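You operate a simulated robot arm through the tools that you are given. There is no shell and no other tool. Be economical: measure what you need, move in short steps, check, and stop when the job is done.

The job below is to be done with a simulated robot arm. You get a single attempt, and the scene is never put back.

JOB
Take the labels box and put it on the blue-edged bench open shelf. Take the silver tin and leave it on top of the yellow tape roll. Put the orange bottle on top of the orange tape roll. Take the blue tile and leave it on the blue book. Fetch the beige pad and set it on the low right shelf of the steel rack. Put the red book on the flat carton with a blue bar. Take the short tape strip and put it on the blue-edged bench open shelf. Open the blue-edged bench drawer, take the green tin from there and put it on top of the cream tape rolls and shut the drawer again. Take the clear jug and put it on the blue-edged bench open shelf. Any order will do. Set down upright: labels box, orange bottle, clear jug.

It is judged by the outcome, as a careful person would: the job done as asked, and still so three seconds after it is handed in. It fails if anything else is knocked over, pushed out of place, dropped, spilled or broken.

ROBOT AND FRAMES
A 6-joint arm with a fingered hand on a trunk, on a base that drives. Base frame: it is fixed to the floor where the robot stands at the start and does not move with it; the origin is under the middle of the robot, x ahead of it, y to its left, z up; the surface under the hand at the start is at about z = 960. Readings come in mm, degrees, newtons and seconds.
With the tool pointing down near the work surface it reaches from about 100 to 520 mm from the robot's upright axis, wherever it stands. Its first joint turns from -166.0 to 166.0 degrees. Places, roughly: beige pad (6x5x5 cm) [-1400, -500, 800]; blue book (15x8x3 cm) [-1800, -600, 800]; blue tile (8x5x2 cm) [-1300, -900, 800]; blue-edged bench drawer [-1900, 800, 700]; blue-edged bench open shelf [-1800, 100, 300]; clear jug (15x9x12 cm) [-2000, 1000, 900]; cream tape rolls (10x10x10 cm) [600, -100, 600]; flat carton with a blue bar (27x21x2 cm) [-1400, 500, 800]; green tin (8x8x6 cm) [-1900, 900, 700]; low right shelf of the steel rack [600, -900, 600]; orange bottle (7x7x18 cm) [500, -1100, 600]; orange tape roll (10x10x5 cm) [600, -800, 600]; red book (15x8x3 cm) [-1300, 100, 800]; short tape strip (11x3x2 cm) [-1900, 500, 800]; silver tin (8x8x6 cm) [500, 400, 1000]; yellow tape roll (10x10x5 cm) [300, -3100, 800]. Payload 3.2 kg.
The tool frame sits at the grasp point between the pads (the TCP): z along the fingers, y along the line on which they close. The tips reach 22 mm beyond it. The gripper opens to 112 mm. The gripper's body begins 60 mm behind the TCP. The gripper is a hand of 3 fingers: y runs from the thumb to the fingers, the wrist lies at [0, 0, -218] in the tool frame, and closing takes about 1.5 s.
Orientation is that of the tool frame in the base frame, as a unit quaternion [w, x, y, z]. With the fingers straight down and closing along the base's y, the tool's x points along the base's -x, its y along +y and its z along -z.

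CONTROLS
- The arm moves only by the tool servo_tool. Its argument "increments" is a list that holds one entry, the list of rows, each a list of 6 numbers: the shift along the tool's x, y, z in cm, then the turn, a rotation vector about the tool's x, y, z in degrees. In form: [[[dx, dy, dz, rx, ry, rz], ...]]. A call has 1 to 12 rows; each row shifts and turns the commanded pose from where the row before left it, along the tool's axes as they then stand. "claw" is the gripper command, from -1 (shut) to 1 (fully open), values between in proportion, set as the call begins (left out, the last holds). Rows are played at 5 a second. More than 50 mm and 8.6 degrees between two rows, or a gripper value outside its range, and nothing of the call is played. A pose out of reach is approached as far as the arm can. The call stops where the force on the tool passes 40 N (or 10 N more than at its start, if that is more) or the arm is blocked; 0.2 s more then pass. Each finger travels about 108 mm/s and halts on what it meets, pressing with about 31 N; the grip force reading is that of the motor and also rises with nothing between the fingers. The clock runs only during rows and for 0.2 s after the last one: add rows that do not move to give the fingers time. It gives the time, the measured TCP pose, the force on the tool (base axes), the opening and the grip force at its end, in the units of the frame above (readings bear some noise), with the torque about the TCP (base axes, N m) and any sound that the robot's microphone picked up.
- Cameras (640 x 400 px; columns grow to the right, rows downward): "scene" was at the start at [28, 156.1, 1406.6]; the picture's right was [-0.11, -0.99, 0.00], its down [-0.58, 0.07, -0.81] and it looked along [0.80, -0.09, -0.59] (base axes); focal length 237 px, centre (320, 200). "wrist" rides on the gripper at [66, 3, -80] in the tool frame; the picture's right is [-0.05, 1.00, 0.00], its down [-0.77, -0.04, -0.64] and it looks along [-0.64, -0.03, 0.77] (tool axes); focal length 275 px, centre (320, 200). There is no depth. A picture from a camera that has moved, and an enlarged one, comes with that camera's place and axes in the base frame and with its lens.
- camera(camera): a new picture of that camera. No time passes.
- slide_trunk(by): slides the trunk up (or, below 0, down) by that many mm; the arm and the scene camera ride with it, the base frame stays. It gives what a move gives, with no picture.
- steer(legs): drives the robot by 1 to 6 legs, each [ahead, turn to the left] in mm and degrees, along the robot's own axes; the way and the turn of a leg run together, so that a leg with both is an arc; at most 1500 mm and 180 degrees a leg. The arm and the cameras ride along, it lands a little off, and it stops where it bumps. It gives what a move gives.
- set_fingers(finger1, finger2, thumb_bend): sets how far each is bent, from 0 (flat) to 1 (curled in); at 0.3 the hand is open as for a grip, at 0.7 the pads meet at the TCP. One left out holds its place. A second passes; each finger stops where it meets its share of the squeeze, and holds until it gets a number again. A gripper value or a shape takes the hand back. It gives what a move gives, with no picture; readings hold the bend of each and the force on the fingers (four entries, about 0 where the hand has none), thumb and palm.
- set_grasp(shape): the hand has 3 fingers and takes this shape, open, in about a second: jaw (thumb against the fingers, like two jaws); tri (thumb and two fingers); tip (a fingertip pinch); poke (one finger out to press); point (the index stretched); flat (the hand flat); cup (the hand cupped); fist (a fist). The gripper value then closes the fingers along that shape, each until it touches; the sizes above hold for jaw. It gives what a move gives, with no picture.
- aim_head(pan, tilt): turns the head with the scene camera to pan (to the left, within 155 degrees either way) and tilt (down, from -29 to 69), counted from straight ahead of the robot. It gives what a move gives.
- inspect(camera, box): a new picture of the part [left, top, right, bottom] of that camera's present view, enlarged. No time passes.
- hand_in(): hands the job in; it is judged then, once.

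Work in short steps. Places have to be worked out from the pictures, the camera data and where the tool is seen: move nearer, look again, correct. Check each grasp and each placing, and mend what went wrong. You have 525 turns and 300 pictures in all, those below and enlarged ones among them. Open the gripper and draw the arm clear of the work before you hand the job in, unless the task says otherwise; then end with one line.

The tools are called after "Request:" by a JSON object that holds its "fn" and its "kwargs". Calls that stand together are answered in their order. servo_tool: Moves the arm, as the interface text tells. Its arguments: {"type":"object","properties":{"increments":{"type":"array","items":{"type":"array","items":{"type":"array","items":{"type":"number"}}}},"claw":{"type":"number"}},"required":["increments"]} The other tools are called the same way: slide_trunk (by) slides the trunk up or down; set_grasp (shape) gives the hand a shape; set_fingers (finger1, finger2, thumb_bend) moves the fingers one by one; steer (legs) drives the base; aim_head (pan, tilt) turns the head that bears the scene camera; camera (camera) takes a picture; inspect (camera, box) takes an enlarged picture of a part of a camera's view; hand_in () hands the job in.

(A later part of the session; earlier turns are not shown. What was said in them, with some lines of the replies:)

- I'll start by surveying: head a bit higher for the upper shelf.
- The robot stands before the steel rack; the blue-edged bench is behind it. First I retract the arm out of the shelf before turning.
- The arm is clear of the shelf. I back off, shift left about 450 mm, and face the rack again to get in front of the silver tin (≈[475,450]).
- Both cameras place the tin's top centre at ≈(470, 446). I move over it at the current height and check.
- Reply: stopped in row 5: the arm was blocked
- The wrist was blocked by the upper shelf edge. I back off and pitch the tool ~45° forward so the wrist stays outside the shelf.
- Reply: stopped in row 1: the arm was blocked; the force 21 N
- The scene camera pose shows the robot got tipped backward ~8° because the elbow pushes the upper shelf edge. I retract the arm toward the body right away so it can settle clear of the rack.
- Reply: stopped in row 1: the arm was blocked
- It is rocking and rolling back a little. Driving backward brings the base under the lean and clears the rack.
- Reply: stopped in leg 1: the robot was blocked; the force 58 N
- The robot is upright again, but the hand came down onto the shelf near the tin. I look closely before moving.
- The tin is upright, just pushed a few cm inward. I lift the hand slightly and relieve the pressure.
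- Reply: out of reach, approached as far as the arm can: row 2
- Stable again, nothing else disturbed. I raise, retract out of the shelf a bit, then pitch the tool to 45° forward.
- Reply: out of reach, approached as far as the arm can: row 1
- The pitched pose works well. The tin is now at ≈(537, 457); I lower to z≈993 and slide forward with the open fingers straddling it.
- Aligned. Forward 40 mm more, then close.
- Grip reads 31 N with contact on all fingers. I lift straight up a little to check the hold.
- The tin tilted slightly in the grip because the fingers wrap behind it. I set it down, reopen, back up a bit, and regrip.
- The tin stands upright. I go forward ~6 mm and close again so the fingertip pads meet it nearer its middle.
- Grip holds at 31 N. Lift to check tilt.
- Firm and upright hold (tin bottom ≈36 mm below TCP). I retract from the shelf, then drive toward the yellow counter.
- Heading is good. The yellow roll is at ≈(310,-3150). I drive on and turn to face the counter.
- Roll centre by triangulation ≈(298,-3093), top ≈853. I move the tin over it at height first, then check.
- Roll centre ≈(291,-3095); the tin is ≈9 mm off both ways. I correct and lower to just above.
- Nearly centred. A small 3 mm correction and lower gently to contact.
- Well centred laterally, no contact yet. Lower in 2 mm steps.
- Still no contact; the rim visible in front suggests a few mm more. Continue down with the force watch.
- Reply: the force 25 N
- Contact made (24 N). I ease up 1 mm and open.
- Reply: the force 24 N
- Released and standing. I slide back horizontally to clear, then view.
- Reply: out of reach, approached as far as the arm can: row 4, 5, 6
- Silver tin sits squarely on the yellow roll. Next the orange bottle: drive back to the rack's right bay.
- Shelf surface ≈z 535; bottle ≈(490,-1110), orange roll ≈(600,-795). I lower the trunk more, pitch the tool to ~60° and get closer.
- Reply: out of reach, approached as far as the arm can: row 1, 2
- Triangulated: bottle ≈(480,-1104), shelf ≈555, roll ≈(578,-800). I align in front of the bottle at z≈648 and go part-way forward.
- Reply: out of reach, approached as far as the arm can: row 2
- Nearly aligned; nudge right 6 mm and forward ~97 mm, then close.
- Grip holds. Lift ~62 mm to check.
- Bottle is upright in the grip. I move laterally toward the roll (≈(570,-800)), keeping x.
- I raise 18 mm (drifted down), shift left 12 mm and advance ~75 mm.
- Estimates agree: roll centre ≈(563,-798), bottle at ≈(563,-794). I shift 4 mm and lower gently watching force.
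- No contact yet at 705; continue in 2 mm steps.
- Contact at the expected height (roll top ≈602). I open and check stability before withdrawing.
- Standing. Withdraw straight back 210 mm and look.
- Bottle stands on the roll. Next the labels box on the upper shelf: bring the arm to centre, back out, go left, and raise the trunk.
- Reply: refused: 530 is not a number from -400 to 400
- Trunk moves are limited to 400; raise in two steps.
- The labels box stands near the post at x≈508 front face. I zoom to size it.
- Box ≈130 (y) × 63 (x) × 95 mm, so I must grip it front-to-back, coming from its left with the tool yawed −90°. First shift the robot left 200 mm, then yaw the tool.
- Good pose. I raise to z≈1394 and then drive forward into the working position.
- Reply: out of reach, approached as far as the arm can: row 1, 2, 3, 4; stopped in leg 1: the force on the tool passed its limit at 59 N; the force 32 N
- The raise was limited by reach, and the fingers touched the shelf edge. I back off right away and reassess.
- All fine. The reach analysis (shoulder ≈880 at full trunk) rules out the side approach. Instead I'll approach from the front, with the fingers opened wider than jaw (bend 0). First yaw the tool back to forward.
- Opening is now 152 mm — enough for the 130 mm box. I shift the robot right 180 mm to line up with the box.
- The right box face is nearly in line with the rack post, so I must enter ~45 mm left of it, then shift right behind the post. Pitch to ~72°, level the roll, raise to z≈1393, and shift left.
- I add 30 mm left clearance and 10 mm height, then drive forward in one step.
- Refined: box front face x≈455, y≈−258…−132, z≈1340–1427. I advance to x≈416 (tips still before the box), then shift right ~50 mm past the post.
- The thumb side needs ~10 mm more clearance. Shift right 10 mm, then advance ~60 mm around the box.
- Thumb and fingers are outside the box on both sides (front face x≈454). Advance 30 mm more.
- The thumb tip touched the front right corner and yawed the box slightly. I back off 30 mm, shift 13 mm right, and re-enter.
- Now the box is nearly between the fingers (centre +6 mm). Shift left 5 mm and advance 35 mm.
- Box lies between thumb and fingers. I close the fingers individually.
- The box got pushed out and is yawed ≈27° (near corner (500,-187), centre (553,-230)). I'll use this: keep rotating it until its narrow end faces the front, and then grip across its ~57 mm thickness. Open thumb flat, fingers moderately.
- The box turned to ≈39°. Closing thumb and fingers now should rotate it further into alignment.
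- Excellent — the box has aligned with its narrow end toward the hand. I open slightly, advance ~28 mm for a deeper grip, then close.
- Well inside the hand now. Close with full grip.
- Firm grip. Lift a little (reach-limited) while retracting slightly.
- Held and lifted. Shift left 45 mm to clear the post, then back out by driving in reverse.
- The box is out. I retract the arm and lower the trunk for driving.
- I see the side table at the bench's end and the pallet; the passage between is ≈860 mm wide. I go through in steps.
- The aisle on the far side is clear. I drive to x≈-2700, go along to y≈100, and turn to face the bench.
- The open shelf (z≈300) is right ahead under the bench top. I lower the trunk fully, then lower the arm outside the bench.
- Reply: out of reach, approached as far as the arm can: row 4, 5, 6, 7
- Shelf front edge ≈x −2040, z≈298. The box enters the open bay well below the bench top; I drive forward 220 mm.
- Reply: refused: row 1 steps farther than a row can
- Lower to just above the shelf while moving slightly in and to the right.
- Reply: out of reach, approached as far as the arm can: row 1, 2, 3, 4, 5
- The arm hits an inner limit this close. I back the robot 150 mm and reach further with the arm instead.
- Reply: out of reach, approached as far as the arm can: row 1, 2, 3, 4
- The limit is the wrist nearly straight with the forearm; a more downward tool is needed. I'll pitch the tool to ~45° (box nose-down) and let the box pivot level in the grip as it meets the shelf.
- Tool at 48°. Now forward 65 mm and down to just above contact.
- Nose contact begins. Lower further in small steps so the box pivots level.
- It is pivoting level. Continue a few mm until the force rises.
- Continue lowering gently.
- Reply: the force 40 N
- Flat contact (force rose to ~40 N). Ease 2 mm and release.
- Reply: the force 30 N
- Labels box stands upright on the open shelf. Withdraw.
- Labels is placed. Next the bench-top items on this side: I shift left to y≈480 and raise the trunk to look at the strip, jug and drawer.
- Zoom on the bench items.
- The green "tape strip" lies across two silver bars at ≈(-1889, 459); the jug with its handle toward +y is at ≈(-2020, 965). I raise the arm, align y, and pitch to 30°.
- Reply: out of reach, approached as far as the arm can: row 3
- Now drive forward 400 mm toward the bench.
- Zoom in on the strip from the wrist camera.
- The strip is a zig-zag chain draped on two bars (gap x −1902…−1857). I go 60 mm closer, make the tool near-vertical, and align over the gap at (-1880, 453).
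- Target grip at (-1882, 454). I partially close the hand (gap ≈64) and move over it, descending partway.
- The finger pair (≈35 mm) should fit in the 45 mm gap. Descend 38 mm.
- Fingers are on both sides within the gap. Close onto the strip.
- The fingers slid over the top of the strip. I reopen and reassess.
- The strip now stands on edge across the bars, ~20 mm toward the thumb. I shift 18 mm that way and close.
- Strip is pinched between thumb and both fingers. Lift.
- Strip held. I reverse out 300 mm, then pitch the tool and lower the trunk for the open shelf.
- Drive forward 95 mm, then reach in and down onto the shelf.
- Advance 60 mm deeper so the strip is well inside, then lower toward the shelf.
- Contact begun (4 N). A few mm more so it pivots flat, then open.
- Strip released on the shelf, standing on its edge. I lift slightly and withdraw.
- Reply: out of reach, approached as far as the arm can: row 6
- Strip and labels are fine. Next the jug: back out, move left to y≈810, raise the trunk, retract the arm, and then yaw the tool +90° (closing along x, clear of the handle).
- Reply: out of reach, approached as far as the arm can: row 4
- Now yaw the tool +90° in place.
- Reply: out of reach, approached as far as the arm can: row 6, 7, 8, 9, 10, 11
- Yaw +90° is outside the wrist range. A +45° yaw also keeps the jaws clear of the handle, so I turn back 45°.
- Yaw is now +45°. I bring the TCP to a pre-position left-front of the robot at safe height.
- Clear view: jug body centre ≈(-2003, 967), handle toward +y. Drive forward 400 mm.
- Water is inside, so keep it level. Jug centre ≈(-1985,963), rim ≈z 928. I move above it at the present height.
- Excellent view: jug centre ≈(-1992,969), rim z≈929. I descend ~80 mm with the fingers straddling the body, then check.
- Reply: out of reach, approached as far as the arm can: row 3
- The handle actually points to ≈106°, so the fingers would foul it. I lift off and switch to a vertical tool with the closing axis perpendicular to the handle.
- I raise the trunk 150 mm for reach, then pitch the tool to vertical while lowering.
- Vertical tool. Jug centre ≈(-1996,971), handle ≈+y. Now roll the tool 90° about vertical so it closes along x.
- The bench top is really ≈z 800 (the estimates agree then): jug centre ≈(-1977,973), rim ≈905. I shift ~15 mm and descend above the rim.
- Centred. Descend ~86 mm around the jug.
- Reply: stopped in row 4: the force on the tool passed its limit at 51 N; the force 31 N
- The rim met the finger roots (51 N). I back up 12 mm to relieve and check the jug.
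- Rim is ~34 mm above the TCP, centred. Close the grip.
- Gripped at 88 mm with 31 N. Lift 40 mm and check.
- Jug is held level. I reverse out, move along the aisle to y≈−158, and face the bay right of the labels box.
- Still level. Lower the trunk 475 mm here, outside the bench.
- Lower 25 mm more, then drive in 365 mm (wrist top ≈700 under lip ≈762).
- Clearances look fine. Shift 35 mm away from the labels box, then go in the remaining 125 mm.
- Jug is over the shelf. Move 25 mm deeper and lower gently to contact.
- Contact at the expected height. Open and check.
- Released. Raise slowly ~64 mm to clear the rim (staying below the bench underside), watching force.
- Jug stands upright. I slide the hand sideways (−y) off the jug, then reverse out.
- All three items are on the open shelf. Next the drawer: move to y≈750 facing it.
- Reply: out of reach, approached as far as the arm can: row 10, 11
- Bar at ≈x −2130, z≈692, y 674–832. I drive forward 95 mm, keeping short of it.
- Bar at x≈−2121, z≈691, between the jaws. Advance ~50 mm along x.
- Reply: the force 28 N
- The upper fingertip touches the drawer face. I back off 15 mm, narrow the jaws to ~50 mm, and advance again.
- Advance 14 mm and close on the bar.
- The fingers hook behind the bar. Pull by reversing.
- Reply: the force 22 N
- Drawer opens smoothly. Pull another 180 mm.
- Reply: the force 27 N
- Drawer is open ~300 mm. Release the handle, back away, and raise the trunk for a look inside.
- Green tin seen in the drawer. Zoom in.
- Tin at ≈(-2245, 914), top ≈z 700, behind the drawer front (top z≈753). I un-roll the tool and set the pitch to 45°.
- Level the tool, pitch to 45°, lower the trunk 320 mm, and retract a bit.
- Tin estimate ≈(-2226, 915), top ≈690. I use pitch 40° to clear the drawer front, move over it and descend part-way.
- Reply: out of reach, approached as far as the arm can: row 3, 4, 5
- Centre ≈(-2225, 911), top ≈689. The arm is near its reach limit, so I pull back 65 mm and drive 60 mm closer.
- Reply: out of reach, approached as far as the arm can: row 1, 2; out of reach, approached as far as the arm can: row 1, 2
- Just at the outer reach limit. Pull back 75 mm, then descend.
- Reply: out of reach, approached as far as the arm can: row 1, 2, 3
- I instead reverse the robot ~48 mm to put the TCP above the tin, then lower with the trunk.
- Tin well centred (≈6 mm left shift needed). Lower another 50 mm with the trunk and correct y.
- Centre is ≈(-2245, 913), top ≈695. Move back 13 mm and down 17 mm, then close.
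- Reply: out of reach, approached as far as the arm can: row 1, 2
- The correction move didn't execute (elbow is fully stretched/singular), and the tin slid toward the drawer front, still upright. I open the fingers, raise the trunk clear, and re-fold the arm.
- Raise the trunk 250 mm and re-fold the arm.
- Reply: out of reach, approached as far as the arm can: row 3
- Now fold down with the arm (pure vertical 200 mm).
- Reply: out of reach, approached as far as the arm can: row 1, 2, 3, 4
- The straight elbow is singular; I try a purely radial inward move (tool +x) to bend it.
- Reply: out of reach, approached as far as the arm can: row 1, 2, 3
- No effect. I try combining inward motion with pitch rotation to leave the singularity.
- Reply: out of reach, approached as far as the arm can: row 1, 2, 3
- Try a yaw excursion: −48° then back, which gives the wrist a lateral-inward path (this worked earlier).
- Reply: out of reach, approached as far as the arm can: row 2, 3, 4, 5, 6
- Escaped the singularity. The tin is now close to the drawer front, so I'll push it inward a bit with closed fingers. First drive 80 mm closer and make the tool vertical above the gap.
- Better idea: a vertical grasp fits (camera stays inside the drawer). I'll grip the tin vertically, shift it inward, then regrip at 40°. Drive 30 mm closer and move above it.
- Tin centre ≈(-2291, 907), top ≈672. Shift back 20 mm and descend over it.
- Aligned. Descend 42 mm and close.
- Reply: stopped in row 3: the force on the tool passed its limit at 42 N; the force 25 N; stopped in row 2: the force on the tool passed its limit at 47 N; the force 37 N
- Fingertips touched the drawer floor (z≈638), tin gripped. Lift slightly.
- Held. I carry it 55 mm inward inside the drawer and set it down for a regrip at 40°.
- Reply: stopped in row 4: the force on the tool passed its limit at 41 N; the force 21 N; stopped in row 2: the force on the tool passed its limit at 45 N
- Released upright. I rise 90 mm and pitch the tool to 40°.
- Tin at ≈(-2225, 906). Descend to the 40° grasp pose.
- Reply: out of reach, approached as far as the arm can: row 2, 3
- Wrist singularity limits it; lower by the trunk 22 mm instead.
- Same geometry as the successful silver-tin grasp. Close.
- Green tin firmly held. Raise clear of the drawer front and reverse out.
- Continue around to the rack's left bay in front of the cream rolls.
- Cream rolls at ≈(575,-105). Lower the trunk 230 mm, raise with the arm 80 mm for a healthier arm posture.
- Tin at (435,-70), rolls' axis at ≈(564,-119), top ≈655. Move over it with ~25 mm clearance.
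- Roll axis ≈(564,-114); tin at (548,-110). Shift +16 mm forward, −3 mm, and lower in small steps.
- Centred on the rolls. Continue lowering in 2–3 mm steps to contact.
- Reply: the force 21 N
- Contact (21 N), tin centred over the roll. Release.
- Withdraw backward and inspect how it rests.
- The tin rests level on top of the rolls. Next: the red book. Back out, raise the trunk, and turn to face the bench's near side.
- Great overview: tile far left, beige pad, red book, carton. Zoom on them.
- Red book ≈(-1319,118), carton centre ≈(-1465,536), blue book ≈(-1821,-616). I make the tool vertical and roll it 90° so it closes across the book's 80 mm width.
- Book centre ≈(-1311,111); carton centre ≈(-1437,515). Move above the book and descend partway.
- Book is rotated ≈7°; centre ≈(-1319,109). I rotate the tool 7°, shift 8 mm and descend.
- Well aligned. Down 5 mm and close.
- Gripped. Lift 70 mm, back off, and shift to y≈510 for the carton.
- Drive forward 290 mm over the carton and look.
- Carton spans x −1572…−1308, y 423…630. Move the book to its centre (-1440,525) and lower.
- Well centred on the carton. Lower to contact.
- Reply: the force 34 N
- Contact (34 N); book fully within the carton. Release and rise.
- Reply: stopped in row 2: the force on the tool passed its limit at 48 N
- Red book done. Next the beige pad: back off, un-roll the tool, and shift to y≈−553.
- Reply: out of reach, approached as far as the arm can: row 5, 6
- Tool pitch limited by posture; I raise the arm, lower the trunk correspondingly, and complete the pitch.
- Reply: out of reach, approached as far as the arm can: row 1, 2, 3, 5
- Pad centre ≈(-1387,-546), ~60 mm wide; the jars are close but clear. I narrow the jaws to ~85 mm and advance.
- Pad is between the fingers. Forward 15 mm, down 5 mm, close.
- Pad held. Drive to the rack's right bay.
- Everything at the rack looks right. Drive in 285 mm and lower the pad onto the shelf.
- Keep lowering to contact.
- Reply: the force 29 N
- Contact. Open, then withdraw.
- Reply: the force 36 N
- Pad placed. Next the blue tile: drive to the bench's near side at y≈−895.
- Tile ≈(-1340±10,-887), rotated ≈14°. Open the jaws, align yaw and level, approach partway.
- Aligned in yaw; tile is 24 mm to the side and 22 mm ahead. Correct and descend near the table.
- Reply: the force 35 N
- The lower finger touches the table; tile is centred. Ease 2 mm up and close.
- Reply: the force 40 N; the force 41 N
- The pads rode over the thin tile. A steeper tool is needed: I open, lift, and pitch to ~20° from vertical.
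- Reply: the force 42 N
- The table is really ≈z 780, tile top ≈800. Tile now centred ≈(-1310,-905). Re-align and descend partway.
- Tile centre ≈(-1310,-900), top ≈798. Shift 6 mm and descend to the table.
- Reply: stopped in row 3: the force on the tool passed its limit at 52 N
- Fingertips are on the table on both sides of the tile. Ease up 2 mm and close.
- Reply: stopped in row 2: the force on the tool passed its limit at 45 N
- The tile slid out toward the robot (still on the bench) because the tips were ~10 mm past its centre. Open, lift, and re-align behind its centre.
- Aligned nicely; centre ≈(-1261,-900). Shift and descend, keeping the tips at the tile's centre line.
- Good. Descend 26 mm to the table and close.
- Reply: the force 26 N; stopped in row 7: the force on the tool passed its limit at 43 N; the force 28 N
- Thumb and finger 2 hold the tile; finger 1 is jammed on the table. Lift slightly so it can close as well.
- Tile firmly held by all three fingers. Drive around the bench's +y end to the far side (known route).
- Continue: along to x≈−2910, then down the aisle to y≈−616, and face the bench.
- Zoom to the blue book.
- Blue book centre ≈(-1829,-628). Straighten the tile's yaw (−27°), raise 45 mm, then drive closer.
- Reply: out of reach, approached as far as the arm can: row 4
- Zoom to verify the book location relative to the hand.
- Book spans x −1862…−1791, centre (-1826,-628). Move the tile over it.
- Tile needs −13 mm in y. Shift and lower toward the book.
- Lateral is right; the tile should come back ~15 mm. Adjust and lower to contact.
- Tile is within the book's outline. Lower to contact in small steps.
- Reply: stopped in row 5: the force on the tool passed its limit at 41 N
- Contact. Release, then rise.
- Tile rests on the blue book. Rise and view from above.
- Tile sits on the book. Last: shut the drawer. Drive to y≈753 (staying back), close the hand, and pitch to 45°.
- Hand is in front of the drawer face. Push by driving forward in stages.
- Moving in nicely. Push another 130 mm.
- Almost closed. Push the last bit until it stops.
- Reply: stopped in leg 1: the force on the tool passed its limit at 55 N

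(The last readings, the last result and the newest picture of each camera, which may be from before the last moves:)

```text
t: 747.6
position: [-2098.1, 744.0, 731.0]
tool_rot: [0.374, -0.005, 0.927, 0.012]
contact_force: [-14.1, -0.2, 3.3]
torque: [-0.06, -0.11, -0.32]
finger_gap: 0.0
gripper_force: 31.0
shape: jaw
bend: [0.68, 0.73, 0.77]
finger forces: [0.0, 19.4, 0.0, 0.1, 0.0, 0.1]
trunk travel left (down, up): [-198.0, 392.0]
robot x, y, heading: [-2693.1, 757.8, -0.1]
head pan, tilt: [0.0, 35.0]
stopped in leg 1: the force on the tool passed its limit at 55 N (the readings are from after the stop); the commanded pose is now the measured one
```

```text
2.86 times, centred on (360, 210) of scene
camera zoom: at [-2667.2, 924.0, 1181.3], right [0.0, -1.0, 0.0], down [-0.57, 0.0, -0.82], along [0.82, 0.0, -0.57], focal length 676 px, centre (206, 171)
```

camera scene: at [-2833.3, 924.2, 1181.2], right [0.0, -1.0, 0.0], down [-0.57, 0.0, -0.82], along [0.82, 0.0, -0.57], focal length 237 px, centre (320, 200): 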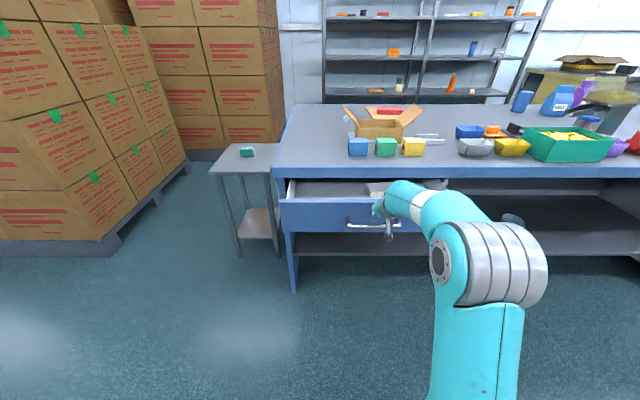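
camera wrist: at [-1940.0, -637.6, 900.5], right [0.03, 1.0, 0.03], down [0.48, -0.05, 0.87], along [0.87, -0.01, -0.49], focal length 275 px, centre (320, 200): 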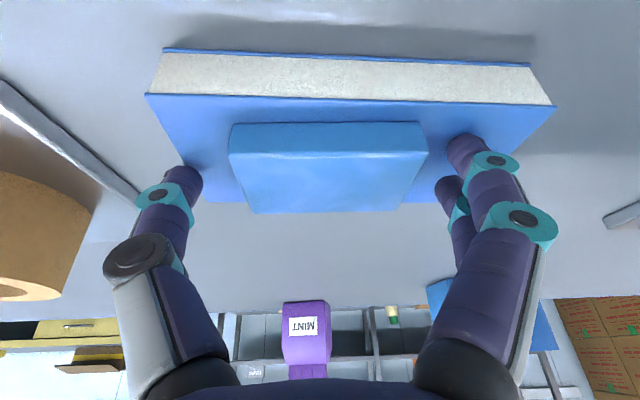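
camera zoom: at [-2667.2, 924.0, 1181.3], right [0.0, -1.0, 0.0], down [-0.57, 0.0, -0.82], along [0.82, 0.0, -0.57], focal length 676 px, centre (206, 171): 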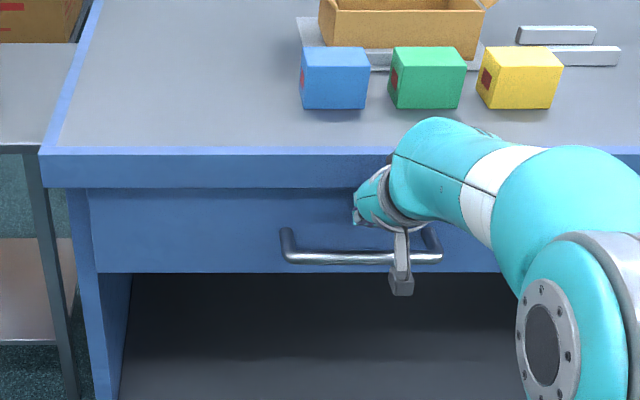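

Closed. Back away and check that it stays shut.

Request:
{"fn": "steer", "kwargs": {"legs": [[-60, 0]]}}

Request:
{"fn": "steer", "kwargs": {"legs": [[-350, 0]]}}

Request:
{"fn": "aim_head", "kwargs": {"pan": -10, "tilt": 30}}

Request:
{"fn": "camera", "kwargs": {"camera": "scene"}}

Request:
{"fn": "inspect", "kwargs": {"camera": "scene", "box": [180, 120, 500, 280]}}

```text
t: 748.6
position: [-2157.1, 742.2, 728.9]
tool_rot: [0.374, -0.003, 0.927, 0.011]
contact_force: [0.1, 0.4, 0.1]
torque: [0.04, 0.0, -0.01]
finger_gap: 0.0
gripper_force: 30.5
shape: jaw
bend: [0.68, 0.69, 0.77]
finger forces: [0.0, 0.0, 0.0, 0.0, 0.0, 0.1]
trunk travel left (down, up): [-198.0, 392.0]
robot x, y, heading: [-2754.0, 756.2, -0.0]
head pan, tilt: [0.0, 35.0]
```

```text
t: 750.8
position: [-2505.3, 742.1, 729.9]
tool_rot: [0.373, -0.002, 0.928, 0.011]
contact_force: [-0.3, 0.8, 0.8]
torque: [0.0, 0.0, -0.01]
finger_gap: 0.3
gripper_force: 31.1
shape: jaw
bend: [0.68, 0.69, 0.77]
finger forces: [0.0, 0.0, 0.0, 0.1, 0.0, 0.0]
trunk travel left (down, up): [-198.0, 392.0]
robot x, y, heading: [-3101.8, 764.1, -0.3]
head pan, tilt: [0.0, 35.0]
```

```text
t: 751.5
position: [-2504.7, 741.2, 728.3]
tool_rot: [0.374, 0.0, 0.927, 0.01]
contact_force: [0.5, 0.3, 0.0]
torque: [-0.01, -0.01, 0.05]
finger_gap: 0.0
gripper_force: 31.2
shape: jaw
bend: [0.68, 0.69, 0.77]
finger forces: [0.0, 0.0, 0.0, 0.0, 0.1, 0.0]
trunk travel left (down, up): [-198.0, 392.0]
robot x, y, heading: [-3102.3, 755.6, -0.2]
head pan, tilt: [-10.0, 30.0]
```

```text
51 pictures are left
camera scene: at [-3071.9, 909.4, 1189.0], right [-0.18, -0.98, 0.0], down [-0.49, 0.09, -0.87], along [0.85, -0.15, -0.5], focal length 237 px, centre (320, 200)
```

scene: 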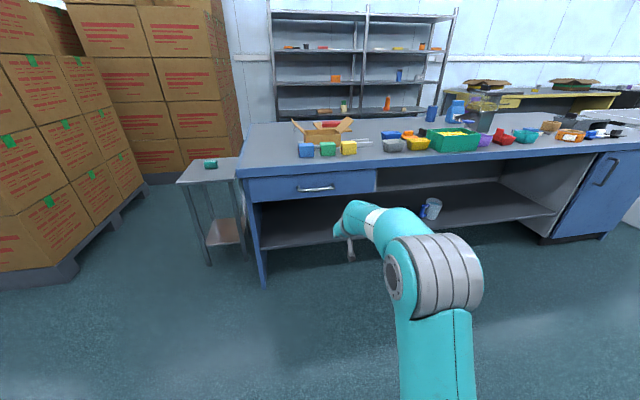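

```text
2.00 times, centred on (340, 200) of scene
camera zoom: at [-3071.9, 909.4, 1189.0], right [-0.18, -0.98, 0.0], down [-0.49, 0.09, -0.87], along [0.85, -0.15, -0.5], focal length 474 px, centre (280, 200)
```

zoom: 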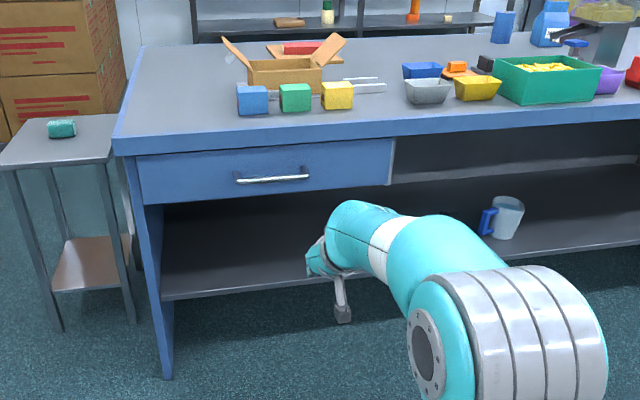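

The drawer is shut and all items are in place. Open the gripper with the arm clear, then hand in.

Request:
{"fn": "servo_tool", "kwargs": {"increments": [[[0, 0, 0, 0, 0, 0], [0, 0, 0, 0, 0, 0], [0, 0, 0, 0, 0, 0], [0, 0, 0, 0, 0, 0], [0, 0, 0, 0, 0, 0]]], "claw": 1}}

Request:
{"fn": "steer", "kwargs": {"legs": [[0, -60]]}}

Request:
{"fn": "aim_head", "kwargs": {"pan": 50, "tilt": 30}}

Request:
{"fn": "camera", "kwargs": {"camera": "scene"}}

```text
t: 752.8
position: [-2504.1, 740.3, 729.3]
tool_rot: [0.374, -0.001, 0.927, 0.01]
contact_force: [0.7, 0.3, 0.2]
torque: [0.0, -0.01, 0.0]
finger_gap: 112.1
gripper_force: 0.1
shape: jaw
bend: [0.3, 0.3, 0.3]
finger forces: [0.0, 0.1, 0.1, 0.1, 0.0, 0.1]
trunk travel left (down, up): [-198.0, 392.0]
robot x, y, heading: [-3101.5, 757.6, -0.1]
head pan, tilt: [-10.0, 30.0]
```

```text
t: 755.8
position: [-2817.9, 233.7, 729.0]
tool_rot: [0.329, 0.461, 0.804, -0.178]
contact_force: [-0.5, 0.2, -1.2]
torque: [0.05, -0.01, 0.01]
finger_gap: 112.1
gripper_force: 0.0
shape: jaw
bend: [0.3, 0.3, 0.3]
finger forces: [0.0, 0.0, 0.0, 0.1, 0.0, 0.0]
trunk travel left (down, up): [-198.0, 392.0]
robot x, y, heading: [-3105.7, 761.6, -60.2]
head pan, tilt: [-10.0, 30.0]
```

```text
t: 757.1
position: [-2818.0, 232.8, 729.2]
tool_rot: [0.329, 0.461, 0.805, -0.178]
contact_force: [0.6, 0.7, 0.2]
torque: [-0.04, -0.02, -0.02]
finger_gap: 111.9
gripper_force: 0.1
shape: jaw
bend: [0.3, 0.3, 0.3]
finger forces: [0.1, 0.0, 0.0, 0.0, 0.1, 0.1]
trunk travel left (down, up): [-198.0, 392.0]
robot x, y, heading: [-3103.7, 760.0, -59.9]
head pan, tilt: [50.0, 30.0]
```

```text
49 pictures are left
camera scene: at [-2898.8, 878.0, 1189.0], right [-0.18, -0.98, 0.0], down [-0.49, 0.09, -0.87], along [0.85, -0.15, -0.5], focal length 237 px, centre (320, 200)
```

scene: 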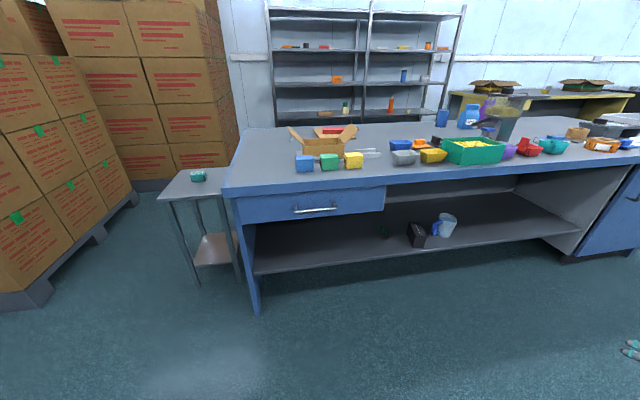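

The open shelf holds the strip, the labels box and the jug, both of these upright. The drawer is shut and the arm is clear, so I hand in.

Request:
{"fn": "hand_in", "kwargs": {}}

```text
The job is handed in.
```

All nine tasks are done and the job is handed in. The green tin sits level but about 8 mm off centre, on an upper roll that shifted about 6 mm. The silver tin was not re-checked after it was placed.
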